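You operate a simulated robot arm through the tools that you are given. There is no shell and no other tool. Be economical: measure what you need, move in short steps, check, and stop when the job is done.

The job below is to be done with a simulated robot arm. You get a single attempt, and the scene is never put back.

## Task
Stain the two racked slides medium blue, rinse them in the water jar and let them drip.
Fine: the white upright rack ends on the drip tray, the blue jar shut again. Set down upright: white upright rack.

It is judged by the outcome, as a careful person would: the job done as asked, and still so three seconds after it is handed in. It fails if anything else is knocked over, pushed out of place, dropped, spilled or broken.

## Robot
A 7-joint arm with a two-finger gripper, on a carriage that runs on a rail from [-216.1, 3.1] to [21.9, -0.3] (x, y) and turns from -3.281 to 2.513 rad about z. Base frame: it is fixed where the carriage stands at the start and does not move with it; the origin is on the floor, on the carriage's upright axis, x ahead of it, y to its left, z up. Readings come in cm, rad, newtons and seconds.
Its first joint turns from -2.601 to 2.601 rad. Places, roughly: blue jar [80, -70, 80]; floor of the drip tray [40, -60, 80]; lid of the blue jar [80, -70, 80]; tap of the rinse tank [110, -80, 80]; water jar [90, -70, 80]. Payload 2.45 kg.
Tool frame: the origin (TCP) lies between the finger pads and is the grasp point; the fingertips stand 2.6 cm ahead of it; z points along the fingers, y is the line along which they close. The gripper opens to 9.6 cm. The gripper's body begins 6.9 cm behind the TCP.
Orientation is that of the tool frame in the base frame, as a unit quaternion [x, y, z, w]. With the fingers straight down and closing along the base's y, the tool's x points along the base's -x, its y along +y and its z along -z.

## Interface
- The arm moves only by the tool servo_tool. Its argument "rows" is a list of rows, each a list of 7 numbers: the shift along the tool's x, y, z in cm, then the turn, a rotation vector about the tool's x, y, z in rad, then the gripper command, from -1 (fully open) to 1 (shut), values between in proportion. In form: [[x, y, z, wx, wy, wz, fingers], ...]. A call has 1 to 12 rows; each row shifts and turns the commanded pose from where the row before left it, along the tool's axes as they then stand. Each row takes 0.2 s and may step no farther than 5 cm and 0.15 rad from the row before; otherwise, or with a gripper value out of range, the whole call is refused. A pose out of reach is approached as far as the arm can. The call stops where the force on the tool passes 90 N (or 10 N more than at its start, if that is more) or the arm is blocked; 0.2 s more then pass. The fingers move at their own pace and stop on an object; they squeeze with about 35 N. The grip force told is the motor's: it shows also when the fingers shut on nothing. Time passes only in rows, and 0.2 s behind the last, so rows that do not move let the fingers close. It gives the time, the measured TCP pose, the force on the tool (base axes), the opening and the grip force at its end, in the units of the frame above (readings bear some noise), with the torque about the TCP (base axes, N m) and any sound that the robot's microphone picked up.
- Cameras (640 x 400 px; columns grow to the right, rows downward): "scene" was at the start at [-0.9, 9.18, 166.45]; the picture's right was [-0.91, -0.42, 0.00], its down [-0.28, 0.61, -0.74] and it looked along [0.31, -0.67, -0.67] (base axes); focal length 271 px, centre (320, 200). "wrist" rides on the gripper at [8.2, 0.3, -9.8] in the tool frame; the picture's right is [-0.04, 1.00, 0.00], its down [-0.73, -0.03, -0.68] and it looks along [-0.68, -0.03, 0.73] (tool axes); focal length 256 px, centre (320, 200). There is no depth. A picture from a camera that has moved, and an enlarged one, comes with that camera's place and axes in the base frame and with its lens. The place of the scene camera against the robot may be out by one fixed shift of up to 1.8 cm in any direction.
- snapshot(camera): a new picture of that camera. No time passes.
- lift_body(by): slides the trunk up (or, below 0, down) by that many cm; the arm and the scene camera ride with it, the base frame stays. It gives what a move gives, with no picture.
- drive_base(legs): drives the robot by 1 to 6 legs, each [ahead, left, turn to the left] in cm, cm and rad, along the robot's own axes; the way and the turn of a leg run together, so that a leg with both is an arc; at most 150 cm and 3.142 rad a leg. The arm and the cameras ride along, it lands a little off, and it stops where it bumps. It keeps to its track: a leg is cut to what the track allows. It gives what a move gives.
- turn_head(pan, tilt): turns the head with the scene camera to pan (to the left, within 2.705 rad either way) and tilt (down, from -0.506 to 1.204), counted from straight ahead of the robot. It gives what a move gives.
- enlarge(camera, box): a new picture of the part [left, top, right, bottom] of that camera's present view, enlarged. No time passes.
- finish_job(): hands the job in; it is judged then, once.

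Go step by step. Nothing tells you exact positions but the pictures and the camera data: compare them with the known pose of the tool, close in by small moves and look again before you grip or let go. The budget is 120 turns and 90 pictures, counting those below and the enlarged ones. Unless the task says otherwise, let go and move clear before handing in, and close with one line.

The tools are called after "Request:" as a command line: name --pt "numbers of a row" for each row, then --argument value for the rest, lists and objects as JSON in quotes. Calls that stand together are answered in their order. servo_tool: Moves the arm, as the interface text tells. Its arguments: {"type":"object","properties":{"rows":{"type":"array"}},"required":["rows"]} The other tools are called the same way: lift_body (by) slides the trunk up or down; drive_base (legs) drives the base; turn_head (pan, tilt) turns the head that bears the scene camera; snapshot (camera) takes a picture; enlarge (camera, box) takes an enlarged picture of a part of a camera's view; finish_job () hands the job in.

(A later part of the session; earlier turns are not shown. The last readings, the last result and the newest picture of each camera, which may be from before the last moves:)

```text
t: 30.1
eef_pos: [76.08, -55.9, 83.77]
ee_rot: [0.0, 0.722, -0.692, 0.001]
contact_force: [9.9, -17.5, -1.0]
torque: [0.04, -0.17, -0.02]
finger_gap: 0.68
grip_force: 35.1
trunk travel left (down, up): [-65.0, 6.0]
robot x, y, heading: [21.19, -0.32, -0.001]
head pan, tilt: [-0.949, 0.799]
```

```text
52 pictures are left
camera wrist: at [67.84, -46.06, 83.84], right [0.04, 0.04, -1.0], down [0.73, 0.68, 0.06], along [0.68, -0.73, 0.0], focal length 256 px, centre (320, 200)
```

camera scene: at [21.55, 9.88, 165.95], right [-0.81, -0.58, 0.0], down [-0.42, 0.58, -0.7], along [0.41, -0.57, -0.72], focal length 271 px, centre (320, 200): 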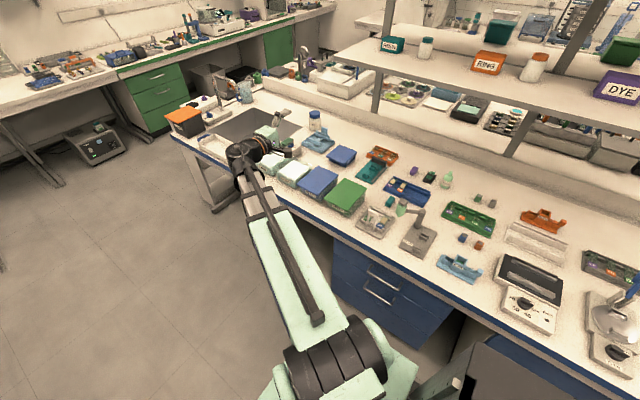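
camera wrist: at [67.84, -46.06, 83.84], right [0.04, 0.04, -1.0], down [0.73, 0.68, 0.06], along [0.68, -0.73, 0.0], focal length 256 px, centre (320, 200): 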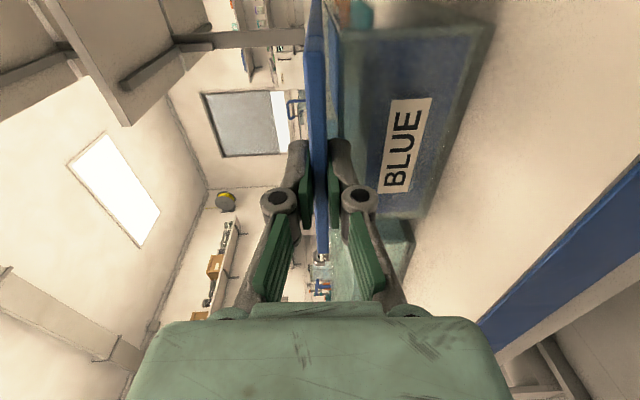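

The lid is starting to hinge and the grip holds. I'll continue the arc, relaxing the small y-pull.

Request:
servo_tool --pt "0 -0.33 0.15 -0.02 0 0 1" --pt "0 -0.5 0.15 -0.03 0 0 1" --pt "0 -0.5 0 -0.03 0 0 1" --pt "0 -0.5 0 -0.03 0 0 1" --pt "0 0 0 0 0 0 1"

Request:
snapshot --camera "wrist"

Request:
enlarge --camera "scene" --box '[260, 130, 380, 220]'

```text
t: 31.3
eef_pos: [75.94, -56.12, 85.73]
ee_rot: [-0.001, 0.758, -0.653, 0.0]
contact_force: [5.8, 10.6, 0.9]
torque: [0.03, -0.28, 0.42]
finger_gap: 0.69
grip_force: 34.8
trunk travel left (down, up): [-65.0, 6.0]
robot x, y, heading: [20.88, -0.63, 0.002]
head pan, tilt: [-0.949, 0.799]
```

```text
51 pictures are left
camera wrist: at [67.83, -46.31, 86.8], right [0.04, 0.15, -0.99], down [0.73, 0.67, 0.13], along [0.68, -0.73, -0.08], focal length 256 px, centre (320, 200)
```

wrist: 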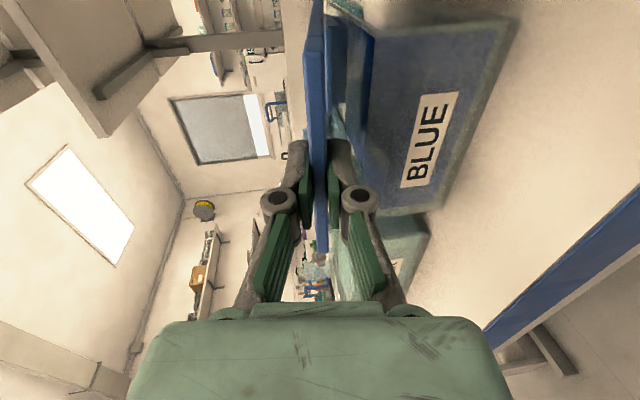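

```text
4.44 times, centred on (320, 175) of scene
camera zoom: at [21.58, 10.0, 165.94], right [-0.81, -0.58, 0.0], down [-0.42, 0.58, -0.7], along [0.41, -0.57, -0.72], focal length 1204 px, centre (320, 311)
```

zoom: 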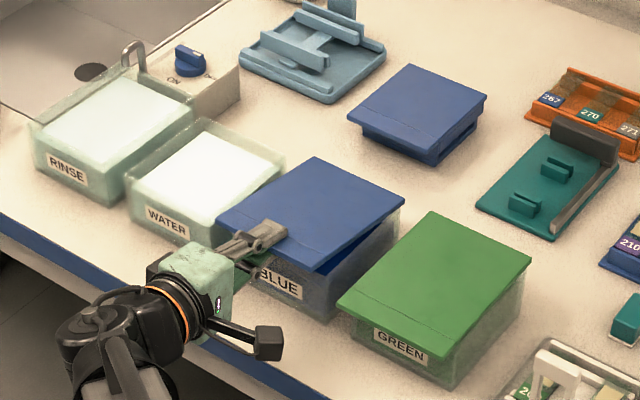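

The lid is tilted open about 0.15 rad and firmly held. Now I'll lift straight up gently at this tilt.

Request:
servo_tool --pt "0 -0.4 -0.2 0 0 0 1" --pt "0 -0.4 -0.1 0 0 0 1" --pt "0 -0.5 -0.08 0 0 0 1" --pt "0 -0.5 -0.08 0 0 0 1" --pt "0 -0.6 -0.1 0 0 0 1" --pt "0 0 0 0 0 0 1"

Request:
enlarge --camera "scene" --box '[260, 130, 380, 220]'

```text
t: 32.7
eef_pos: [75.9, -56.35, 87.9]
ee_rot: [-0.001, 0.76, -0.65, -0.001]
contact_force: [9.8, -24.3, -13.9]
torque: [0.85, -0.5, -0.06]
finger_gap: 0.93
grip_force: 37.5
trunk travel left (down, up): [-65.0, 6.0]
robot x, y, heading: [21.61, -0.28, 0.001]
head pan, tilt: [-0.949, 0.799]
```

```text
4.44 times, centred on (320, 175) of scene
camera zoom: at [21.75, 9.52, 165.96], right [-0.81, -0.58, 0.0], down [-0.42, 0.58, -0.7], along [0.41, -0.56, -0.72], focal length 1204 px, centre (320, 311)
```

zoom: 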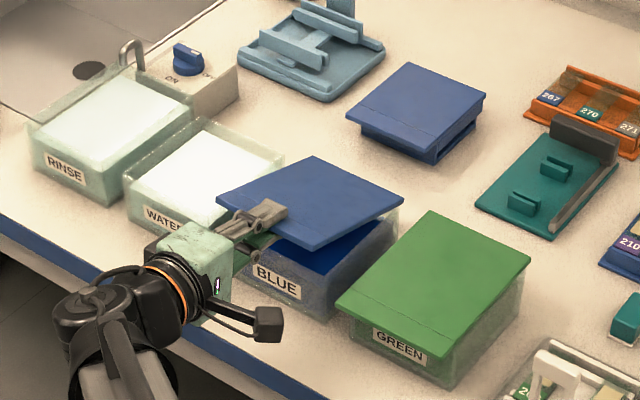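

The rear stays attached: the lid is hinged at the back. I'll match the tool to the lid's real angle (about 0.28 rad) and then follow the hinge arc, radius about 17 cm, around y≈−73.

Request:
servo_tool --pt "0 0 0.15 -0.06 0 0 1" --pt "0 0 0.15 -0.06 0 0 1" --pt "0 0 0 0 0 0 1"

Request:
servo_tool --pt "0 -0.85 0.02 -0.05 0 0 1" --pt "0 -0.85 0.02 -0.05 0 0 1" --pt "0 -0.85 0.02 -0.05 0 0 1" --pt "0 0 0 0 0 0 1"

Request:
enlarge --camera "scene" --box '[260, 130, 380, 220]'

```text
t: 33.5
eef_pos: [75.96, -56.32, 87.98]
ee_rot: [-0.002, 0.796, -0.605, 0.0]
contact_force: [2.8, -5.5, -5.5]
torque: [0.55, -0.29, -0.49]
finger_gap: 0.68
grip_force: 35.0
trunk travel left (down, up): [-65.0, 6.0]
robot x, y, heading: [21.12, -0.3, 0.005]
head pan, tilt: [-0.949, 0.799]
```

```text
t: 34.5
eef_pos: [75.81, -57.26, 90.35]
ee_rot: [0.0, 0.84, -0.542, 0.001]
contact_force: [1.0, -0.1, -4.8]
torque: [0.7, -0.38, -0.5]
finger_gap: 0.71
grip_force: 35.0
trunk travel left (down, up): [-65.0, 6.0]
robot x, y, heading: [21.28, -0.4, 0.001]
head pan, tilt: [-0.949, 0.799]
```

```text
4.44 times, centred on (320, 175) of scene
camera zoom: at [21.61, 9.83, 165.95], right [-0.81, -0.58, 0.0], down [-0.42, 0.58, -0.7], along [0.41, -0.57, -0.72], focal length 1204 px, centre (320, 311)
```

zoom: 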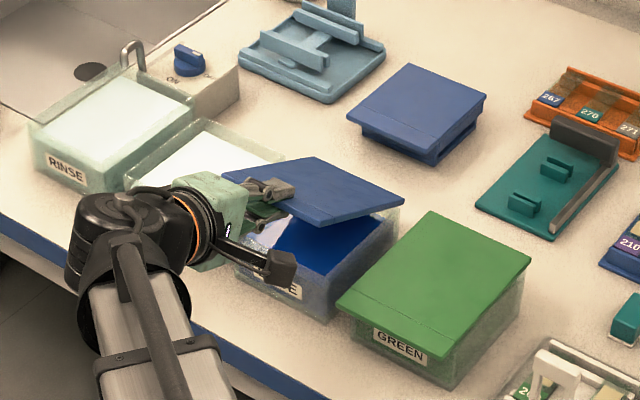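

The arc fits well and forces are low. I'll continue hinging.

Request:
servo_tool --pt "0 -1.7 0.08 -0.1 0 0 1" --pt "0 -1.7 0.08 -0.1 0 0 1" --pt "0 -1.7 0.08 -0.1 0 0 1" --pt "0 -1.7 0.08 -0.1 0 0 1" --pt "0 -1.7 0.08 -0.1 0 0 1" --pt "0 0 0 0 0 0 1"

Request:
enlarge --camera "scene" --box '[240, 110, 380, 220]'

```text
t: 35.9
eef_pos: [75.85, -62.61, 96.77]
ee_rot: [-0.001, 0.948, -0.317, 0.0]
contact_force: [5.3, -13.1, -25.7]
torque: [0.57, -0.39, -0.55]
finger_gap: 0.7
grip_force: 35.1
trunk travel left (down, up): [-65.0, 6.0]
robot x, y, heading: [21.27, -0.52, 0.002]
head pan, tilt: [-0.949, 0.799]
```

```text
3.64 times, centred on (310, 165) of scene
camera zoom: at [21.8, 9.51, 165.96], right [-0.81, -0.58, 0.0], down [-0.42, 0.58, -0.69], along [0.41, -0.56, -0.72], focal length 985 px, centre (356, 327)
```

zoom: 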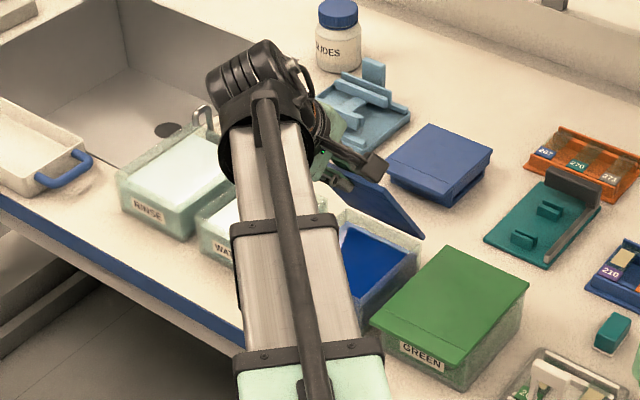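

Request:
servo_tool --pt "0 -1.6 0.35 -0.1 0 0 1" --pt "0 -1.65 0.15 -0.1 0 0 1" --pt "0 -1.65 0.1 -0.1 0 0 1" --pt "0 -1.65 0.1 -0.1 0 0 1" --pt "0 -1.65 0.1 -0.1 0 0 1" --pt "0 0 0 0 0 0 1"

Request:
enlarge --camera "scene" --box '[240, 110, 380, 220]'

Request:
snapshot --camera "wrist"

```text
t: 37.3
eef_pos: [75.78, -70.09, 99.77]
ee_rot: [0.0, 0.997, -0.073, -0.002]
contact_force: [-12.2, 0.7, -23.7]
torque: [0.5, 0.5, -0.78]
finger_gap: 0.7
grip_force: 35.2
trunk travel left (down, up): [-65.0, 6.0]
robot x, y, heading: [21.23, 0.03, -0.004]
head pan, tilt: [-0.949, 0.799]
```

```text
3.64 times, centred on (310, 165) of scene
camera zoom: at [21.57, 9.66, 165.95], right [-0.81, -0.58, 0.0], down [-0.42, 0.58, -0.7], along [0.41, -0.57, -0.72], focal length 985 px, centre (356, 327)
```

zoom: 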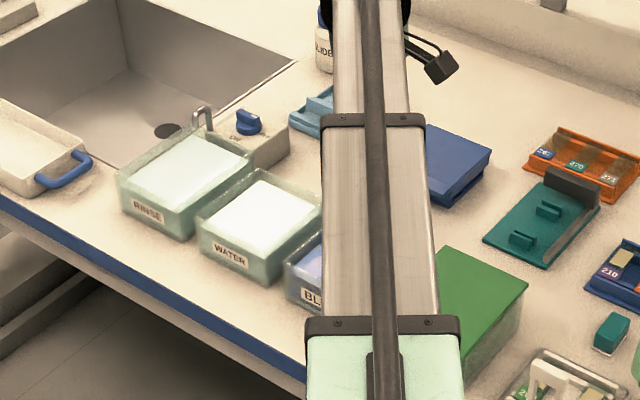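

```text
45 pictures are left
camera wrist: at [67.67, -68.46, 109.42], right [0.04, 0.99, -0.15], down [0.74, 0.07, 0.67], along [0.68, -0.13, -0.72], focal length 256 px, centre (320, 200)
```

wrist: 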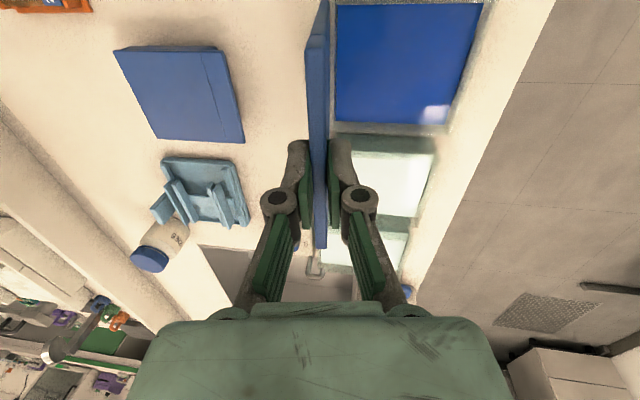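

The lid is near vertical and the blue stain is visible. I'll hinge past vertical so it stays open.

Request:
servo_tool --pt "0 -1.65 0.35 -0.1 0 0 1" --pt "0 -1.65 0.15 -0.1 0 0 1" --pt "0 -1.65 0.1 -0.1 0 0 1" --pt "0 0 0 0 0 0 1"

Request:
snapshot --camera "wrist"

```text
t: 38.3
eef_pos: [75.74, -75.22, 99.7]
ee_rot: [0.001, 0.997, 0.077, 0.0]
contact_force: [-15.6, 4.7, -6.9]
torque: [0.56, 0.49, -0.7]
finger_gap: 0.7
grip_force: 35.6
trunk travel left (down, up): [-65.0, 6.0]
robot x, y, heading: [21.73, -0.36, 0.001]
head pan, tilt: [-0.949, 0.799]
```

```text
44 pictures are left
camera wrist: at [67.58, -76.4, 109.33], right [0.04, 0.99, 0.15], down [0.73, -0.13, 0.67], along [0.68, 0.08, -0.73], focal length 256 px, centre (320, 200)
```

wrist: 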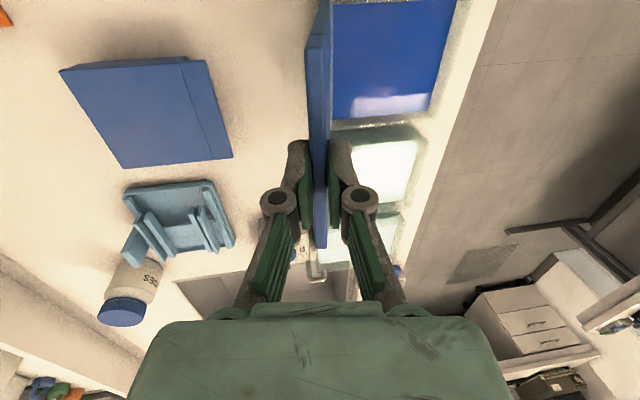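

Request:
servo_tool --pt "0.15 -1.65 0.15 -0.1 0 0 1" --pt "0.1 0 0 0 0 0 1"

```text
t: 38.9
eef_pos: [75.77, -76.49, 99.36]
ee_rot: [-0.002, 0.992, 0.126, 0.0]
contact_force: [-10.2, 23.9, -2.1]
torque: [0.51, 0.24, -0.71]
finger_gap: 0.7
grip_force: 35.2
trunk travel left (down, up): [-65.0, 6.0]
robot x, y, heading: [21.11, -0.08, 0.002]
head pan, tilt: [-0.949, 0.799]
```

The lid reached its hinge stop about 13° past vertical. I'll ease back slightly, open, and withdraw upward along the tool axis.

Request:
servo_tool --pt "0 0.4 0 0 0 0 1" --pt "0 0 0 0 0 0 0.6" --pt "0 0 0 0 0 0 0.3" --pt "0 0 -1.5 0 0 0 0.3" --pt "0 0 -3 0 0 0 0.3" --pt "0 0 -3 0 0 0 0.3"

Request:
snapshot --camera "wrist"

```text
t: 40.3
eef_pos: [75.72, -78.2, 106.74]
ee_rot: [-0.001, 0.992, 0.125, 0.0]
contact_force: [-0.6, 0.4, -0.3]
torque: [0.02, 0.01, -0.02]
finger_gap: 3.38
grip_force: 0.0
trunk travel left (down, up): [-65.0, 6.0]
robot x, y, heading: [21.37, -0.28, 0.005]
head pan, tilt: [-0.949, 0.799]
```

```text
43 pictures are left
camera wrist: at [67.54, -80.34, 116.34], right [0.04, 0.97, 0.25], down [0.73, -0.2, 0.65], along [0.68, 0.16, -0.72], focal length 256 px, centre (320, 200)
```

wrist: 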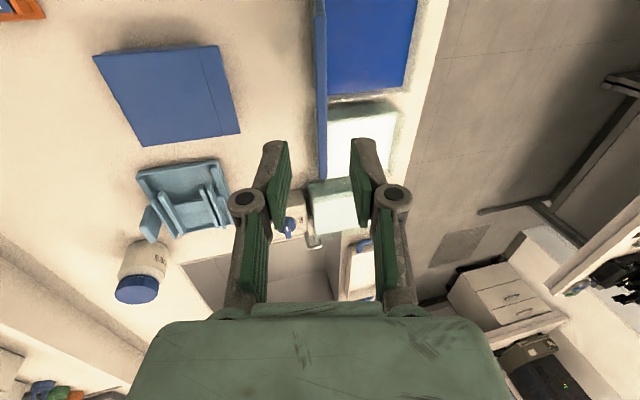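

The lid stays open. I'll straighten the tool, then move above the rack handle, estimated near (46, −57.5) with its top at z≈84.5.

Request:
servo_tool --pt "0 0 -4 0.126 0 0 0.3" --pt "0 0 -3 0.126 0 0 0" --pt "4.5 2 0 0 0 0 -0.3" --pt "4 3 0 0 0 0 -0.3" --pt "4 3 0 0 0 0 -0.3" --pt "4 3 0 0 0 0 -0.3" --pt "4 3 0 0 0 0 -0.3" --pt "4 3 0 0 0 0 -0.3" --pt "4.5 2 0 0 0 0 -0.3" --pt "0 0 0 0 0 0 -0.3"

Request:
snapshot --camera "wrist"

Request:
snapshot --camera "scene"

```text
t: 42.5
eef_pos: [46.99, -60.74, 113.39]
ee_rot: [0.0, 1.0, -0.001, 0.0]
contact_force: [-0.4, 0.1, 0.4]
torque: [-0.02, -0.02, 0.01]
finger_gap: 6.24
grip_force: 0.1
trunk travel left (down, up): [-65.0, 6.0]
robot x, y, heading: [21.32, -0.22, 0.002]
head pan, tilt: [-0.949, 0.799]
```

```text
42 pictures are left
camera wrist: at [38.77, -60.34, 123.2], right [0.04, 1.0, 0.0], down [0.73, -0.03, 0.68], along [0.68, -0.03, -0.73], focal length 256 px, centre (320, 200)
```

wrist: 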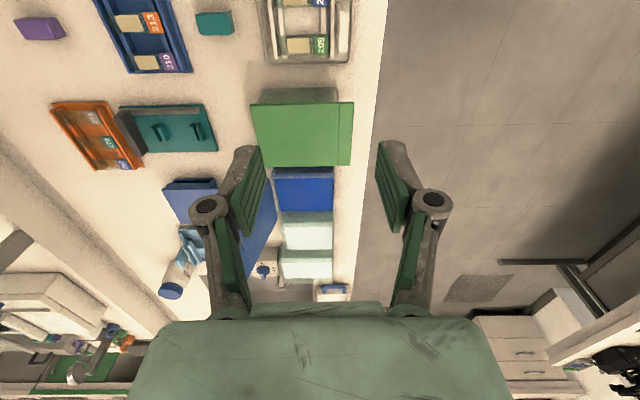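

```text
41 pictures are left
camera scene: at [21.53, 9.89, 165.94], right [-0.81, -0.58, 0.0], down [-0.42, 0.58, -0.7], along [0.41, -0.57, -0.72], focal length 271 px, centre (320, 200)
```

scene: 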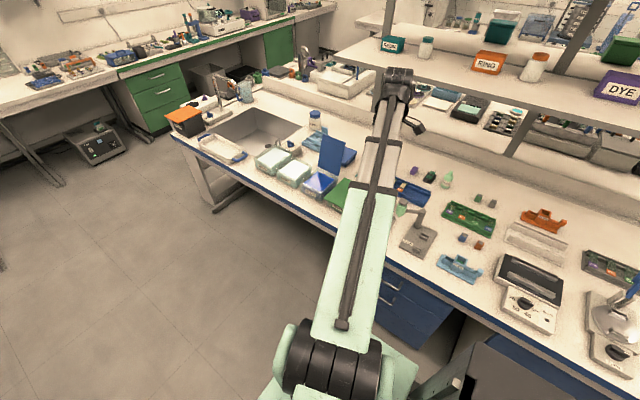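

I'll step back in x and lower a bit to see the handle clearly.

Request:
servo_tool --pt "4.5 1.5 0 0 0 0 -0.3" --pt "4.5 1.5 1 0 0 0 -0.3" --pt "0 0 4 0 0 0 -0.3" --pt "0 0 4 0 0 0 -0.3" --pt "0 0 0 0 0 0 -0.3"

Request:
enlarge --camera "wrist" --box '[200, 0, 400, 150]'

```text
t: 43.7
eef_pos: [37.49, -57.84, 104.63]
ee_rot: [-0.001, 1.0, -0.002, 0.0]
contact_force: [0.1, -0.5, 0.0]
torque: [0.0, -0.01, -0.01]
finger_gap: 6.25
grip_force: 0.1
trunk travel left (down, up): [-65.0, 6.0]
robot x, y, heading: [21.24, -0.53, 0.003]
head pan, tilt: [-0.949, 0.799]
```

```text
2.67 times, centred on (300, 75) of wrist
camera zoom: at [29.4, -57.5, 114.44], right [0.04, 1.0, 0.0], down [0.73, -0.03, 0.68], along [0.68, -0.03, -0.73], focal length 683 px, centre (373, 533)
```

zoom: 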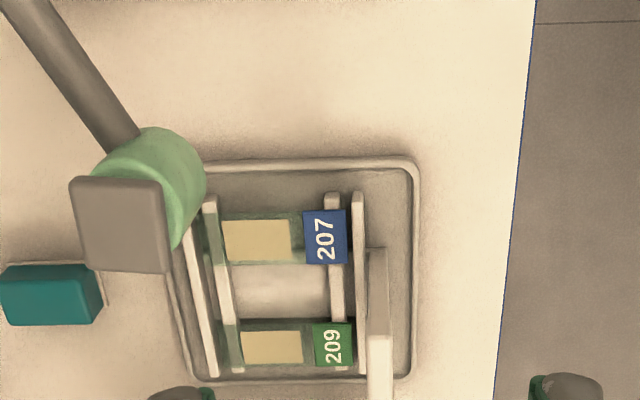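

Request:
enlarge --camera "wrist" --box '[230, 50, 430, 190]'

```text
2.86 times, centred on (330, 120) of wrist
camera zoom: at [29.4, -57.5, 114.44], right [0.04, 1.0, 0.0], down [0.73, -0.03, 0.68], along [0.68, -0.03, -0.73], focal length 731 px, centre (291, 429)
```

zoom: 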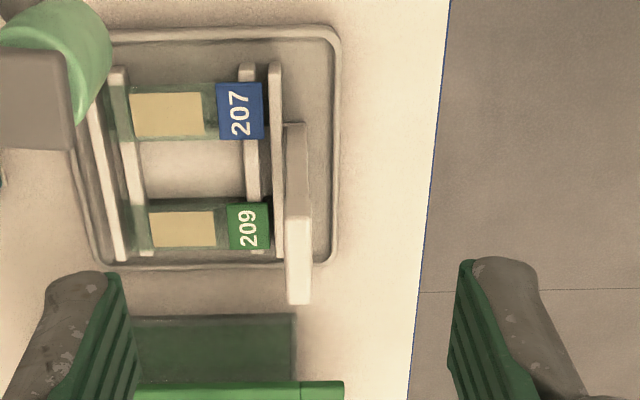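

The handle's top bar measures x≈43.4–47.7, y≈−57.7, z≈86. I'll go above it with a moderate opening and check alignment.

Request:
servo_tool --pt "-4 0 2 0 0 0 0.2" --pt "-4 0.1 3 0 0 0 0.2" --pt "0 0 3 0 0 0 0.4" --pt "0 0 2.5 0 0 0 0.4" --pt "0 0 0 0 0 0 0.4"

Request:
snapshot --camera "wrist"

```text
t: 44.9
eef_pos: [45.78, -57.77, 93.69]
ee_rot: [-0.001, 1.0, -0.001, 0.0]
contact_force: [-0.2, 0.0, 0.2]
torque: [-0.03, 0.0, -0.05]
finger_gap: 2.89
grip_force: 0.0
trunk travel left (down, up): [-65.0, 6.0]
robot x, y, heading: [21.01, -0.24, -0.001]
head pan, tilt: [-0.949, 0.799]
```

```text
38 pictures are left
camera wrist: at [37.67, -57.57, 103.59], right [0.04, 1.0, 0.0], down [0.73, -0.03, 0.68], along [0.68, -0.03, -0.73], focal length 256 px, centre (320, 200)
```

wrist: 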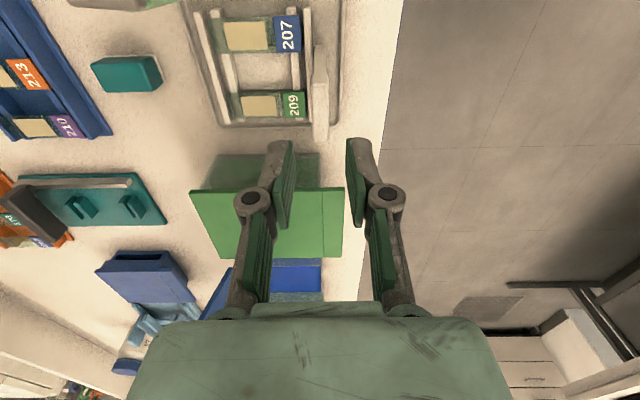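

Request:
servo_tool --pt "0.3 0 2 0 0 0 0.4" --pt "0 0 1.7 0 0 0 0.4" --pt "0 0 0 0 0 0 0.4"

Request:
snapshot --camera "wrist"

```text
t: 45.7
eef_pos: [45.58, -57.73, 89.97]
ee_rot: [-0.001, 1.0, -0.002, 0.0]
contact_force: [-0.3, 0.3, 0.3]
torque: [-0.01, -0.01, 0.0]
finger_gap: 2.89
grip_force: 0.0
trunk travel left (down, up): [-65.0, 6.0]
robot x, y, heading: [21.17, 0.05, 0.0]
head pan, tilt: [-0.949, 0.799]
```

```text
37 pictures are left
camera wrist: at [37.37, -57.41, 99.81], right [0.04, 1.0, 0.0], down [0.73, -0.03, 0.68], along [0.68, -0.03, -0.73], focal length 256 px, centre (320, 200)
```

wrist: 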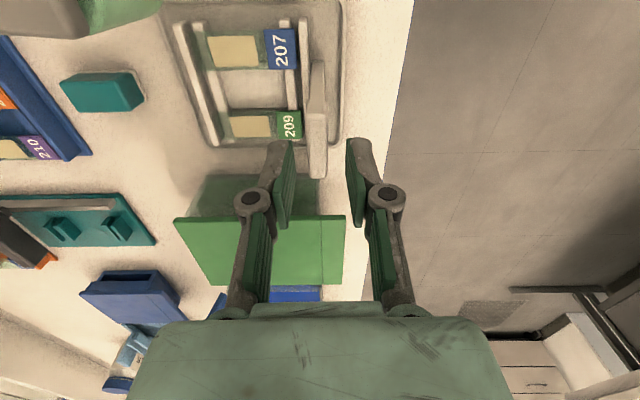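

The handle lies between the fingers, top at z≈87, at about (45.1, −57.9). I'll fine-shift, descend and grip.

Request:
servo_tool --pt "0.4 -0.15 1.5 0 0 0 0.4" --pt "0 0 1.5 0 0 0 0.4" --pt "0 0 1 0 0 0 0.4" --pt "0 0 0 0 0 0 0.4"

Request:
snapshot --camera "wrist"

```text
t: 46.7
eef_pos: [45.13, -57.71, 86.11]
ee_rot: [-0.002, 1.0, -0.002, 0.0]
contact_force: [0.1, 0.7, -0.2]
torque: [0.0, 0.01, 0.02]
finger_gap: 2.9
grip_force: 0.2
trunk travel left (down, up): [-65.0, 6.0]
robot x, y, heading: [21.52, -0.13, -0.0]
head pan, tilt: [-0.949, 0.799]
```

```text
36 pictures are left
camera wrist: at [36.94, -57.45, 96.01], right [0.04, 1.0, 0.0], down [0.73, -0.03, 0.68], along [0.68, -0.03, -0.73], focal length 256 px, centre (320, 200)
```

wrist: 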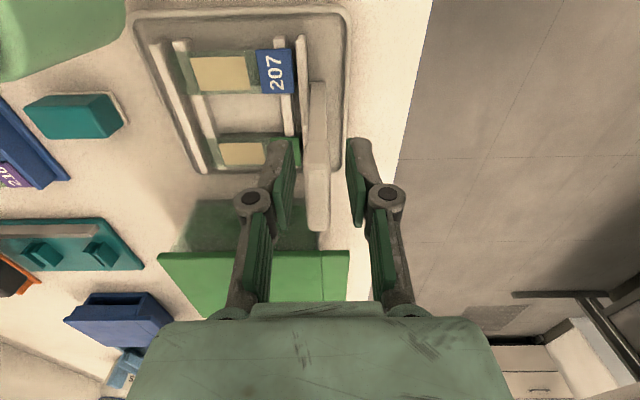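

Request:
servo_tool --pt "0 -0.05 1.0 0 0 0 0.4" --pt "0 0 0 0 0 0 0.7" --pt "0 0 0 0 0 0 1" --pt "0 0 0 0 0 0 1" --pt "0 0 0 0 0 0 1"

Request:
snapshot --camera "wrist"

```text
t: 47.9
eef_pos: [44.95, -57.8, 85.22]
ee_rot: [-0.001, 1.0, -0.002, 0.0]
contact_force: [0.1, -0.5, 1.5]
torque: [-0.02, 0.07, 0.01]
finger_gap: 0.95
grip_force: 34.4
trunk travel left (down, up): [-65.0, 6.0]
robot x, y, heading: [21.09, -0.08, 0.001]
head pan, tilt: [-0.949, 0.799]
```

```text
35 pictures are left
camera wrist: at [36.88, -57.46, 95.02], right [0.04, 1.0, 0.0], down [0.73, -0.03, 0.68], along [0.68, -0.03, -0.73], focal length 256 px, centre (320, 200)
```

wrist: 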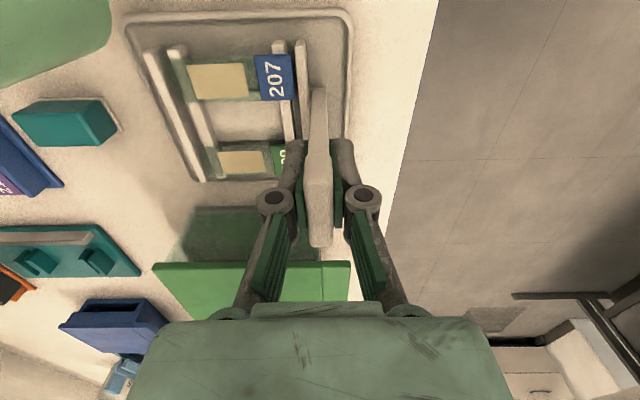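

The bar is gripped (0.95 cm). The rack's rear corner is close to the dropper, so I'll lift a little and then rise while shifting to +x.

Request:
servo_tool --pt "0 0 -0.4 0 0 0 1" --pt "0 0 -0.6 0 0 0 1" --pt "-0.4 0 -0.5 0 0 0 1" --pt "-1 0 -0.8 0 0 0 1" --pt "-1 0.3 -1 0 0 0 1" --pt "-1 0.3 -1.5 0 0 0 1" --pt "0 0 -2 0 0 0 1" --pt "0 0 -3 0 0 0 1" --pt "0 0 -3 0 0 0 1" --pt "0 0 -3 0 0 0 1" --pt "0 0 -3 0 0 0 1" --pt "0 0 0 0 0 0 1"

Request:
snapshot --camera "wrist"

Request:
snapshot --camera "scene"

```text
t: 50.5
eef_pos: [48.39, -57.03, 103.86]
ee_rot: [-0.001, 1.0, -0.001, -0.001]
contact_force: [0.3, 0.0, -1.4]
torque: [0.02, 0.01, -0.04]
finger_gap: 0.96
grip_force: 34.8
trunk travel left (down, up): [-65.0, 6.0]
robot x, y, heading: [21.21, -0.57, 0.004]
head pan, tilt: [-0.949, 0.799]
```

```text
34 pictures are left
camera wrist: at [40.29, -56.68, 113.79], right [0.04, 1.0, 0.0], down [0.73, -0.03, 0.68], along [0.68, -0.03, -0.73], focal length 256 px, centre (320, 200)
```

wrist: 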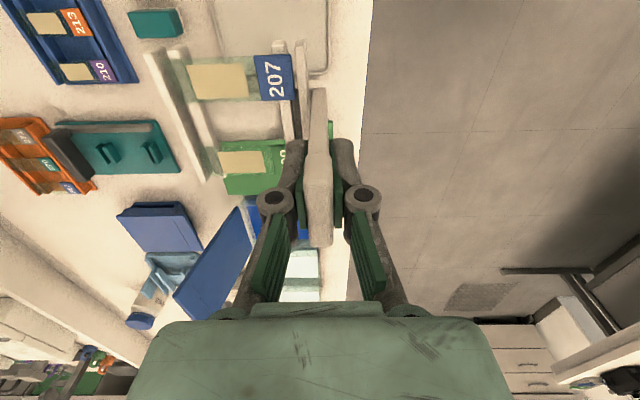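

```text
33 pictures are left
camera scene: at [21.55, 9.89, 165.94], right [-0.81, -0.58, 0.0], down [-0.42, 0.58, -0.7], along [0.41, -0.57, -0.72], focal length 271 px, centre (320, 200)
```

scene: 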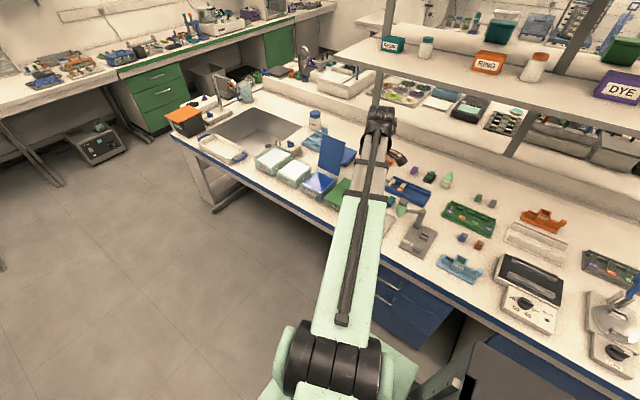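

The rack is held level. Relative to the TCP it spans about x −4.6..+5.0 and y −10.3..+0.5, with its bottom around −8.5. I'll shift to +y to see the open blue jar past the rack and measure its walls.

Request:
servo_tool --pt "0 4 -2 0 0 0 1" --pt "0 4 -2 0 0 0 1" --pt "0 0 0 0 0 0 1"

Request:
enlarge --camera "wrist" --box '[120, 100, 320, 300]'

Request:
enlarge --camera "scene" --box '[250, 130, 370, 220]'

```text
t: 51.3
eef_pos: [48.11, -48.86, 107.74]
ee_rot: [-0.002, 1.0, -0.001, 0.0]
contact_force: [-1.1, 1.3, -0.8]
torque: [0.03, -0.01, -0.02]
finger_gap: 0.97
grip_force: 34.9
trunk travel left (down, up): [-65.0, 6.0]
robot x, y, heading: [20.93, -0.1, -0.003]
head pan, tilt: [-0.949, 0.799]
```

```text
2.00 times, centred on (220, 200) of wrist
camera zoom: at [39.95, -48.6, 117.56], right [0.04, 1.0, 0.0], down [0.73, -0.03, 0.68], along [0.68, -0.03, -0.73], focal length 512 px, centre (520, 200)
```

zoom: 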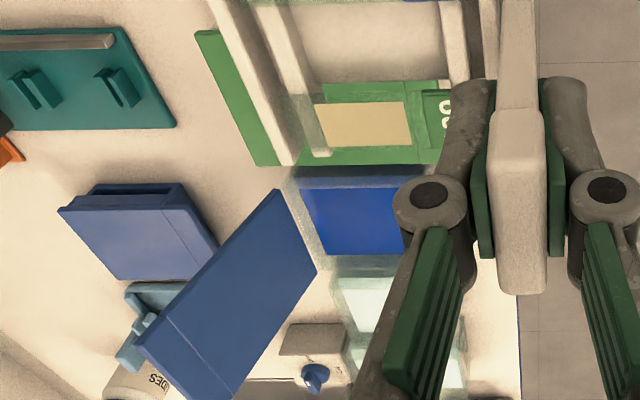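

```text
4.44 times, centred on (310, 175) of scene
camera zoom: at [21.56, 9.92, 165.94], right [-0.81, -0.58, 0.0], down [-0.42, 0.58, -0.7], along [0.41, -0.57, -0.72], focal length 1204 px, centre (364, 311)
```

zoom: 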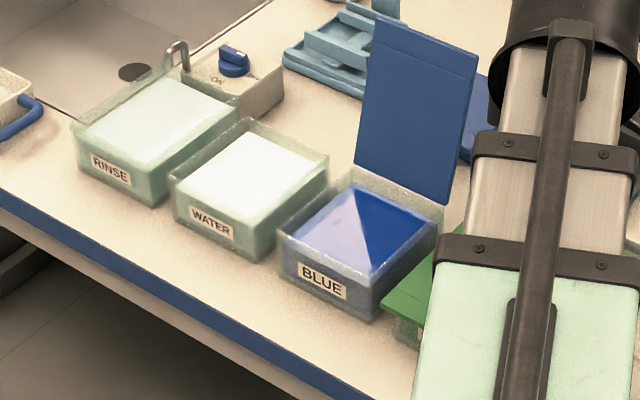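

From both views the jar's outer rim spans x≈69.9–81.6, y≈−71.5..−58.5, so the TCP target over the jar is about (75.5, −60.1). I'll carry the rack there high, then lower to just above the rim.

Request:
servo_tool --pt "-4 0 0 0 0 0 1" --pt "-4 -1 0 0 0 0 1" --pt "-4 -1.5 0 0 0 0 1" --pt "-4 -1.5 0 0 0 0 1" --pt "-4 -2 0 0 0 0 1" --pt "-4 -2.5 0 0 0 0 1" --pt "-3.4 -2.7 1 0 0 0 1" --pt "0 0 4 0 0 0 1" --pt "0 0 4 0 0 0 1" --pt "0 0 4 0 0 0 1" --pt "0 0 0 0 0 0 1"

Request:
snapshot --camera "wrist"

Request:
enlarge --camera "scene" --box '[250, 130, 370, 220]'

```text
t: 53.7
eef_pos: [75.51, -60.06, 94.65]
ee_rot: [-0.001, 1.0, -0.001, -0.001]
contact_force: [0.0, -0.6, -1.1]
torque: [0.07, 0.01, 0.01]
finger_gap: 0.95
grip_force: 35.1
trunk travel left (down, up): [-65.0, 6.0]
robot x, y, heading: [20.98, -0.36, 0.004]
head pan, tilt: [-0.949, 0.799]
```

```text
30 pictures are left
camera wrist: at [67.37, -59.79, 104.37], right [0.04, 1.0, 0.0], down [0.73, -0.03, 0.68], along [0.68, -0.03, -0.73], focal length 256 px, centre (320, 200)
```

wrist: 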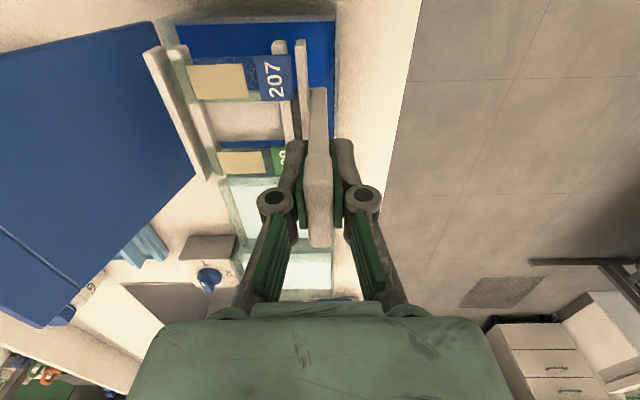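

```text
4.44 times, centred on (310, 175) of scene
camera zoom: at [21.57, 9.87, 165.95], right [-0.81, -0.58, 0.0], down [-0.42, 0.58, -0.7], along [0.41, -0.57, -0.72], focal length 1204 px, centre (364, 311)
```

zoom: 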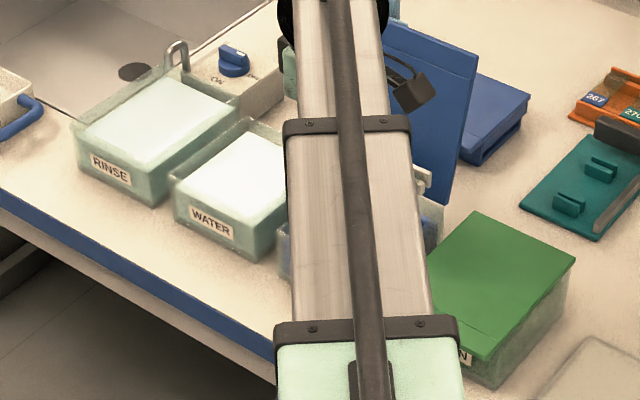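

Request:
enlarge --camera "wrist" --box '[130, 0, 370, 200]'

```text
2.00 times, centred on (250, 100) of wrist
camera zoom: at [67.37, -59.79, 104.37], right [0.04, 1.0, 0.0], down [0.73, -0.03, 0.68], along [0.68, -0.03, -0.73], focal length 512 px, centre (460, 400)
```

zoom: 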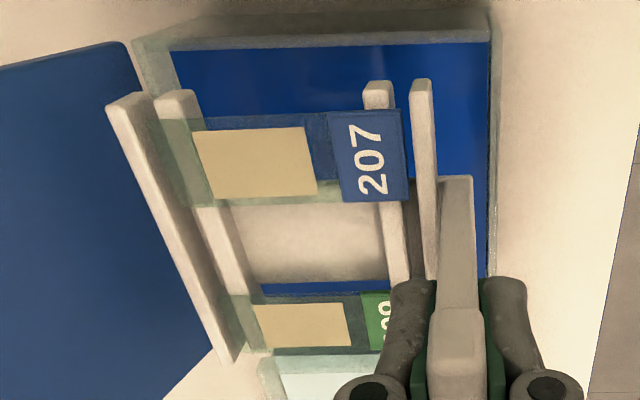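

The rack (x 70.9–80.7, y −70.4..−59.5) lines up within the jar interior (x≈70.5–81, y≈−71..−59). I'll lower to just entering the rim and check forces.

Request:
servo_tool --pt "0 0 1.5 0 0 0 1" --pt "0 0 1.5 0 0 0 1" --pt "0 0 1.0 0 0 0 1" --pt "0 0 0.5 0 0 0 1"

Request:
snapshot --camera "wrist"

```text
t: 54.7
eef_pos: [75.66, -60.12, 90.35]
ee_rot: [-0.001, 1.0, -0.001, 0.0]
contact_force: [-0.7, 0.2, -0.9]
torque: [0.04, 0.0, -0.01]
finger_gap: 0.97
grip_force: 35.1
trunk travel left (down, up): [-65.0, 6.0]
robot x, y, heading: [21.3, -0.12, 0.003]
head pan, tilt: [-0.949, 0.799]
```

```text
27 pictures are left
camera wrist: at [67.58, -59.83, 100.26], right [0.04, 1.0, 0.0], down [0.73, -0.03, 0.68], along [0.68, -0.03, -0.73], focal length 256 px, centre (320, 200)
```

wrist: 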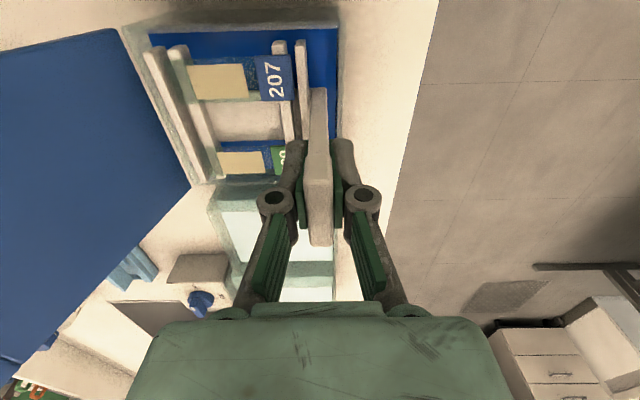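

The rack fits cleanly. First dip: down 4 cm, hold about 1.5 s, then raise and look at the shade.

Request:
servo_tool --pt "0 0 1.2 0 0 0 1" --pt "0 0 1.2 0 0 0 1" --pt "0 0 1.0 0 0 0 1" --pt "0 0 0.6 0 0 0 1"

Request:
snapshot --camera "wrist"

```text
t: 55.7
eef_pos: [75.7, -60.28, 86.46]
ee_rot: [-0.001, 1.0, -0.001, 0.0]
contact_force: [-0.4, 0.6, -0.2]
torque: [0.06, 0.03, -0.02]
finger_gap: 0.97
grip_force: 34.9
trunk travel left (down, up): [-65.0, 6.0]
robot x, y, heading: [21.29, 0.09, -0.004]
head pan, tilt: [-0.949, 0.799]
```

```text
26 pictures are left
camera wrist: at [67.61, -60.0, 96.19], right [0.04, 1.0, 0.0], down [0.73, -0.03, 0.68], along [0.68, -0.03, -0.73], focal length 256 px, centre (320, 200)
```

wrist: 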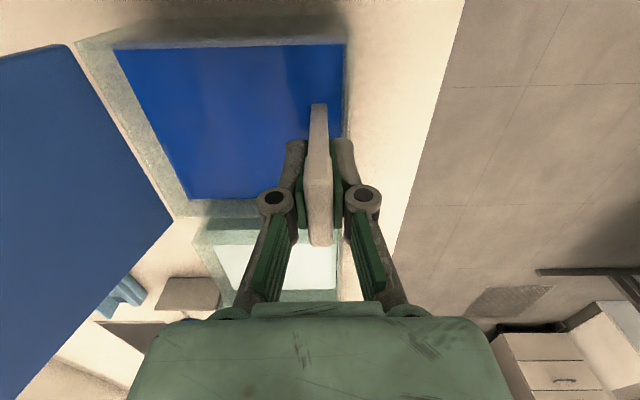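

The slides are fully submerged and nothing is touching. I'll hold about 1 s more, then lift to inspect.

Request:
servo_tool --pt "0 0 0 0 0 0 1" --pt "0 0 0 0 0 0 1" --pt "0 0 0 0 0 0 1" --pt "0 0 0 0 0 0 1" --pt "0 0 -1.2 0 0 0 1" --pt "0 0 -1.5 0 0 0 1" --pt "0 0 -1.5 0 0 0 1" --pt "0 0 -0.5 0 0 0 1"

Request:
enlarge --camera "wrist" --box '[130, 0, 370, 200]'

```text
t: 57.5
eef_pos: [75.74, -60.34, 91.28]
ee_rot: [-0.001, 1.0, -0.001, 0.0]
contact_force: [0.6, -0.3, -0.8]
torque: [0.06, 0.01, -0.02]
finger_gap: 0.95
grip_force: 34.7
trunk travel left (down, up): [-65.0, 6.0]
robot x, y, heading: [21.54, -0.21, 0.002]
head pan, tilt: [-0.949, 0.799]
```

```text
2.00 times, centred on (250, 100) of wrist
camera zoom: at [67.67, -59.98, 101.01], right [0.04, 1.0, 0.0], down [0.73, -0.03, 0.68], along [0.68, -0.03, -0.73], focal length 512 px, centre (460, 400)
```

zoom: 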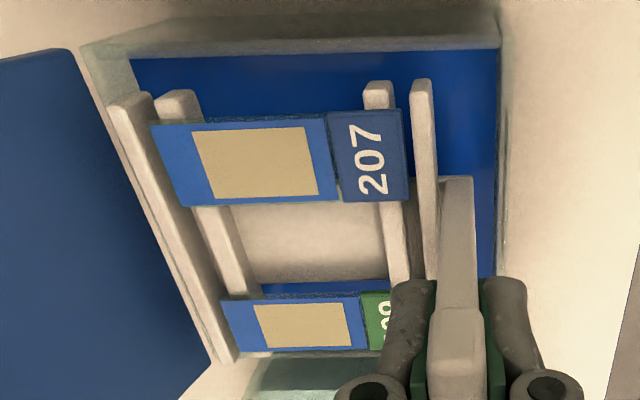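

After about 2 s the glass is wet blue and the specimens are only barely tinted. I'll dip again for about 4 s and look.

Request:
servo_tool --pt "0 0 1.6 0 0 0 1" --pt "0 0 1.6 0 0 0 1" --pt "0 0 1.4 0 0 0 1" --pt "0 0 0 0 0 0 1" --pt "0 0 0 0 0 0 1" --pt "0 0 0 0 0 0 1" --pt "0 0 0 0 0 0 1" --pt "0 0 0 0 0 0 1" --pt "0 0 0 0 0 0 1" --pt "0 0 0 0 0 0 1" --pt "0 0 0 0 0 0 1" --pt "0 0 0 0 0 0 1"

Request:
servo_tool --pt "0 0 0 0 0 0 1" --pt "0 0 0 0 0 0 1" --pt "0 0 0 0 0 0 1" --pt "0 0 0 0 0 0 1" --pt "0 0 0 0 0 0 1" --pt "0 0 0 0 0 0 1" --pt "0 0 0 0 0 0 1" --pt "0 0 -1.6 0 0 0 1" --pt "0 0 -1.6 0 0 0 1" --pt "0 0 -1.4 0 0 0 1"

Request:
enlarge --camera "wrist" --box '[130, 0, 370, 200]'

```text
t: 60.1
eef_pos: [76.0, -60.07, 86.8]
ee_rot: [-0.001, 1.0, -0.001, 0.0]
contact_force: [0.8, 0.3, -1.5]
torque: [0.04, 0.0, -0.01]
finger_gap: 1.0
grip_force: 34.7
trunk travel left (down, up): [-65.0, 6.0]
robot x, y, heading: [21.36, -0.28, 0.002]
head pan, tilt: [-0.949, 0.799]
```

```text
t: 62.3
eef_pos: [75.92, -60.27, 91.12]
ee_rot: [-0.001, 1.0, -0.001, 0.0]
contact_force: [-0.3, 0.3, -1.1]
torque: [0.06, -0.01, 0.02]
finger_gap: 0.98
grip_force: 34.9
trunk travel left (down, up): [-65.0, 6.0]
robot x, y, heading: [21.65, -0.19, 0.006]
head pan, tilt: [-0.949, 0.799]
```

```text
2.00 times, centred on (250, 100) of wrist
camera zoom: at [67.72, -59.93, 100.9], right [0.04, 1.0, 0.0], down [0.73, -0.03, 0.68], along [0.68, -0.03, -0.73], focal length 512 px, centre (460, 400)
```

zoom: 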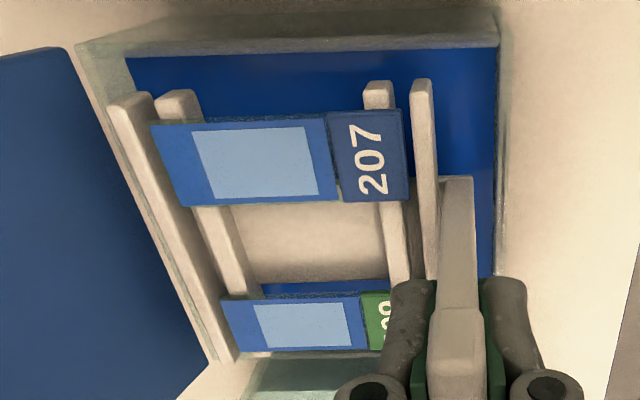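

Now the specimens are light blue after about 6 s. Medium should come next, so I'll dip about 2.5 s more and look.

Request:
servo_tool --pt "0 0 1.6 0 0 0 1" --pt "0 0 1.6 0 0 0 1" --pt "0 0 1.4 0 0 0 1" --pt "0 0 0 0 0 0 1" --pt "0 0 0 0 0 0 1" --pt "0 0 0 0 0 0 1" --pt "0 0 0 0 0 0 1" --pt "0 0 0 0 0 0 1" --pt "0 0 0 0 0 0 1" --pt "0 0 -1.6 0 0 0 1" --pt "0 0 -1.6 0 0 0 1" --pt "0 0 -1.4 0 0 0 1"

Request:
enlarge --camera "wrist" --box '[130, 0, 370, 200]'

```text
t: 64.9
eef_pos: [75.79, -60.41, 91.19]
ee_rot: [-0.001, 1.0, -0.001, 0.0]
contact_force: [-0.4, -0.4, -1.8]
torque: [0.03, -0.03, 0.02]
finger_gap: 0.93
grip_force: 34.7
trunk travel left (down, up): [-65.0, 6.0]
robot x, y, heading: [21.3, -0.47, 0.001]
head pan, tilt: [-0.949, 0.799]
```

```text
2.00 times, centred on (250, 100) of wrist
camera zoom: at [67.64, -60.05, 101.0], right [0.04, 1.0, 0.0], down [0.73, -0.03, 0.68], along [0.68, -0.03, -0.73], focal length 512 px, centre (460, 400)
```

zoom: 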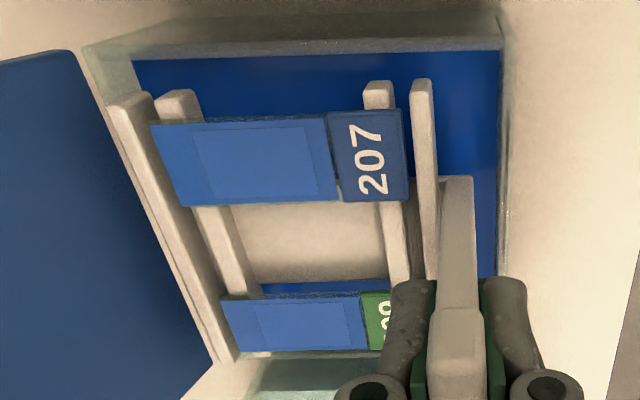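

The shade is now a clear medium blue, so I'll stop staining. I'll let it drip over the blue jar briefly and look at the water jar to measure it.

Request:
servo_tool --pt "0 0 0 0 0 0 1" --pt "0 0 0 0 0 0 1" --pt "0 0 0 0 0 0 1" --pt "0 0 0 0 0 0 1" --pt "0 0 0 0 0 0 1" --pt "0 0 -2 0 0 0 1" --pt "0 0 -2 0 0 0 1"

Request:
enlarge --camera "wrist" --box '[170, 130, 370, 310]'

```text
t: 66.5
eef_pos: [75.9, -60.34, 94.97]
ee_rot: [-0.001, 1.0, -0.002, 0.0]
contact_force: [-1.1, 0.2, -1.4]
torque: [0.08, -0.02, 0.04]
finger_gap: 0.96
grip_force: 34.9
trunk travel left (down, up): [-65.0, 6.0]
robot x, y, heading: [21.19, -0.36, 0.002]
head pan, tilt: [-0.949, 0.799]
```

```text
2.22 times, centred on (270, 220) of wrist
camera zoom: at [67.8, -59.92, 104.77], right [0.04, 1.0, 0.0], down [0.73, -0.03, 0.68], along [0.68, -0.03, -0.73], focal length 569 px, centre (431, 156)
```

zoom: 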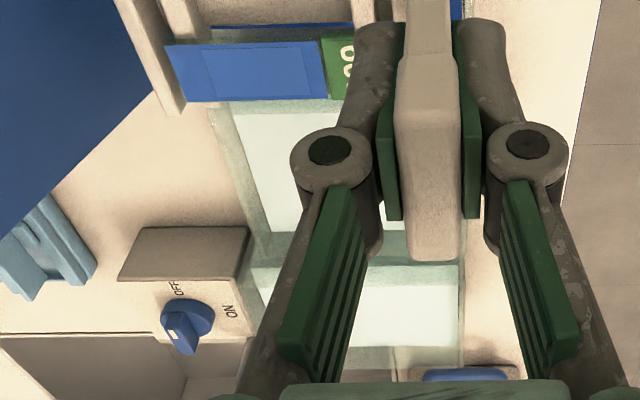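

The water jar spans about x 84.6–96.3, y −72..−59. I'll move across to TCP (90.2, −60.6).

Request:
servo_tool --pt "-3 0 0 0 0 0 1" --pt "-4 0 0 0 0 0 1" --pt "-4 -0.1 0 0 0 0 1" --pt "-3.3 -0.15 0 0 0 0 1" --pt "0 0 0.5 0 0 0 1"

Request:
enlarge --camera "wrist" --box '[130, 0, 370, 200]'

```text
t: 67.7
eef_pos: [90.19, -60.34, 94.58]
ee_rot: [0.0, 1.0, -0.001, 0.001]
contact_force: [0.1, 0.6, -0.6]
torque: [0.04, 0.0, -0.02]
finger_gap: 0.96
grip_force: 34.5
trunk travel left (down, up): [-65.0, 6.0]
robot x, y, heading: [20.83, -0.02, 0.004]
head pan, tilt: [-0.949, 0.799]
```

```text
2.00 times, centred on (250, 100) of wrist
camera zoom: at [82.07, -60.12, 104.49], right [0.04, 1.0, 0.0], down [0.73, -0.03, 0.68], along [0.68, -0.03, -0.73], focal length 512 px, centre (460, 400)
```

zoom: 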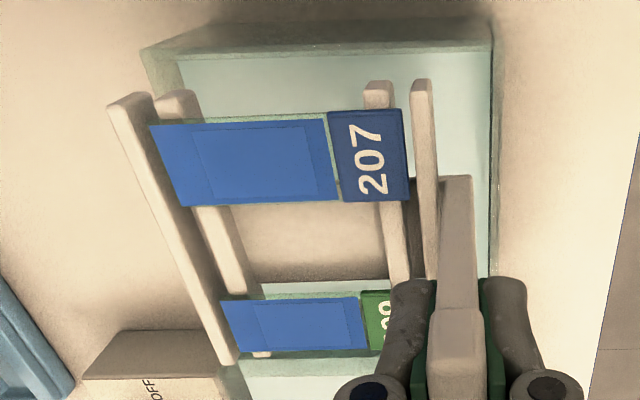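

Alignment is good; I'll shift +0.3 cm in x and lower into the water, checking the force on entry.

Request:
servo_tool --pt "-0.3 0 1.0 0 0 0 1" --pt "0 0 1.5 0 0 0 1" --pt "0 0 1.2 0 0 0 1" --pt "0 0 0.6 0 0 0 1"

Request:
enlarge --camera "wrist" --box '[130, 0, 370, 240]'

```text
t: 68.7
eef_pos: [90.54, -60.57, 90.37]
ee_rot: [0.0, 1.0, 0.0, -0.001]
contact_force: [-0.1, 0.0, -0.1]
torque: [0.04, -0.02, 0.04]
finger_gap: 0.98
grip_force: 35.3
trunk travel left (down, up): [-65.0, 6.0]
robot x, y, heading: [21.31, -0.45, 0.008]
head pan, tilt: [-0.949, 0.799]
```

```text
1.67 times, centred on (250, 120) of wrist
camera zoom: at [82.39, -60.2, 100.21], right [0.04, 1.0, 0.0], down [0.73, -0.03, 0.68], along [0.68, -0.03, -0.73], focal length 427 px, centre (437, 333)
```

zoom: 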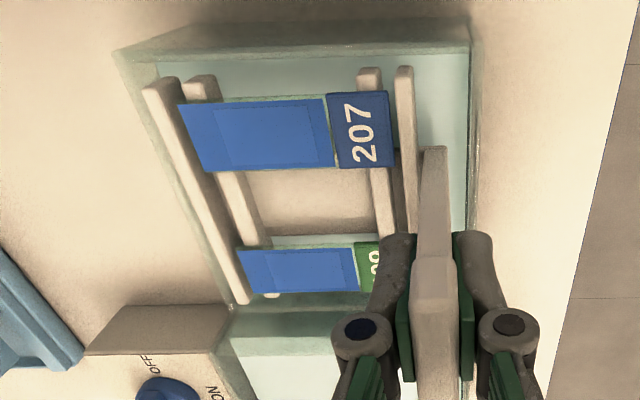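

Request:
servo_tool --pt "0.1 0 0.8 0 0 0 1" --pt "0 0 1 0 0 0 1" --pt "0 0 1 0 0 0 1" --pt "0 0 1 0 0 0 1" --pt "0 0 0 0 0 0 1" --pt "0 0 0 0 0 0 1"

Request:
servo_tool --pt "0 0 0 0 0 0 1" --pt "0 0 0 0 0 0 1" --pt "0 0 0 0 0 0 1" --pt "0 0 -0.4 0 0 0 1" --pt "0 0 0.4 0 0 0 1" --pt "0 0 0 0 0 0 1" --pt "0 0 0 0 0 0 1" --pt "0 0 -1 0 0 0 1" --pt "0 0 -1.4 0 0 0 1" --pt "0 0 -1.4 0 0 0 1" --pt "0 0 -0.5 0 0 0 1"

Request:
enlarge --camera "wrist" --box '[130, 0, 370, 200]'

```text
t: 70.1
eef_pos: [90.22, -60.57, 86.45]
ee_rot: [-0.001, 1.0, -0.001, 0.0]
contact_force: [0.3, -0.1, 0.5]
torque: [0.06, -0.01, 0.0]
finger_gap: 0.97
grip_force: 34.9
trunk travel left (down, up): [-65.0, 6.0]
robot x, y, heading: [21.22, -0.56, 0.001]
head pan, tilt: [-0.949, 0.799]
```

```text
t: 72.5
eef_pos: [90.38, -60.53, 90.85]
ee_rot: [-0.001, 1.0, -0.002, 0.001]
contact_force: [-0.5, -0.6, -1.0]
torque: [0.04, 0.0, 0.01]
finger_gap: 0.96
grip_force: 34.6
trunk travel left (down, up): [-65.0, 6.0]
robot x, y, heading: [21.55, -0.35, 0.001]
head pan, tilt: [-0.949, 0.799]
```

```text
2.00 times, centred on (250, 100) of wrist
camera zoom: at [82.24, -60.17, 100.62], right [0.04, 1.0, 0.0], down [0.73, -0.03, 0.68], along [0.68, -0.03, -0.73], focal length 512 px, centre (460, 400)
```

zoom: 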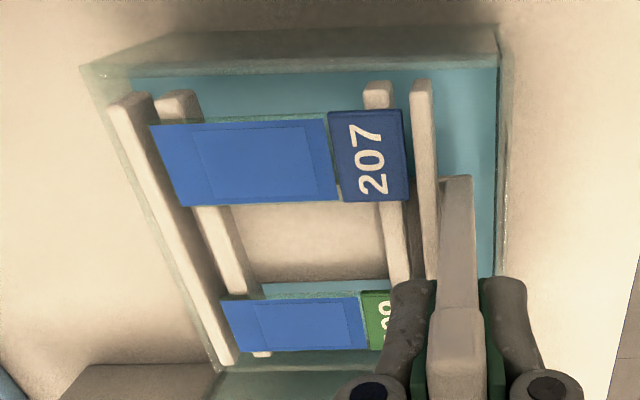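

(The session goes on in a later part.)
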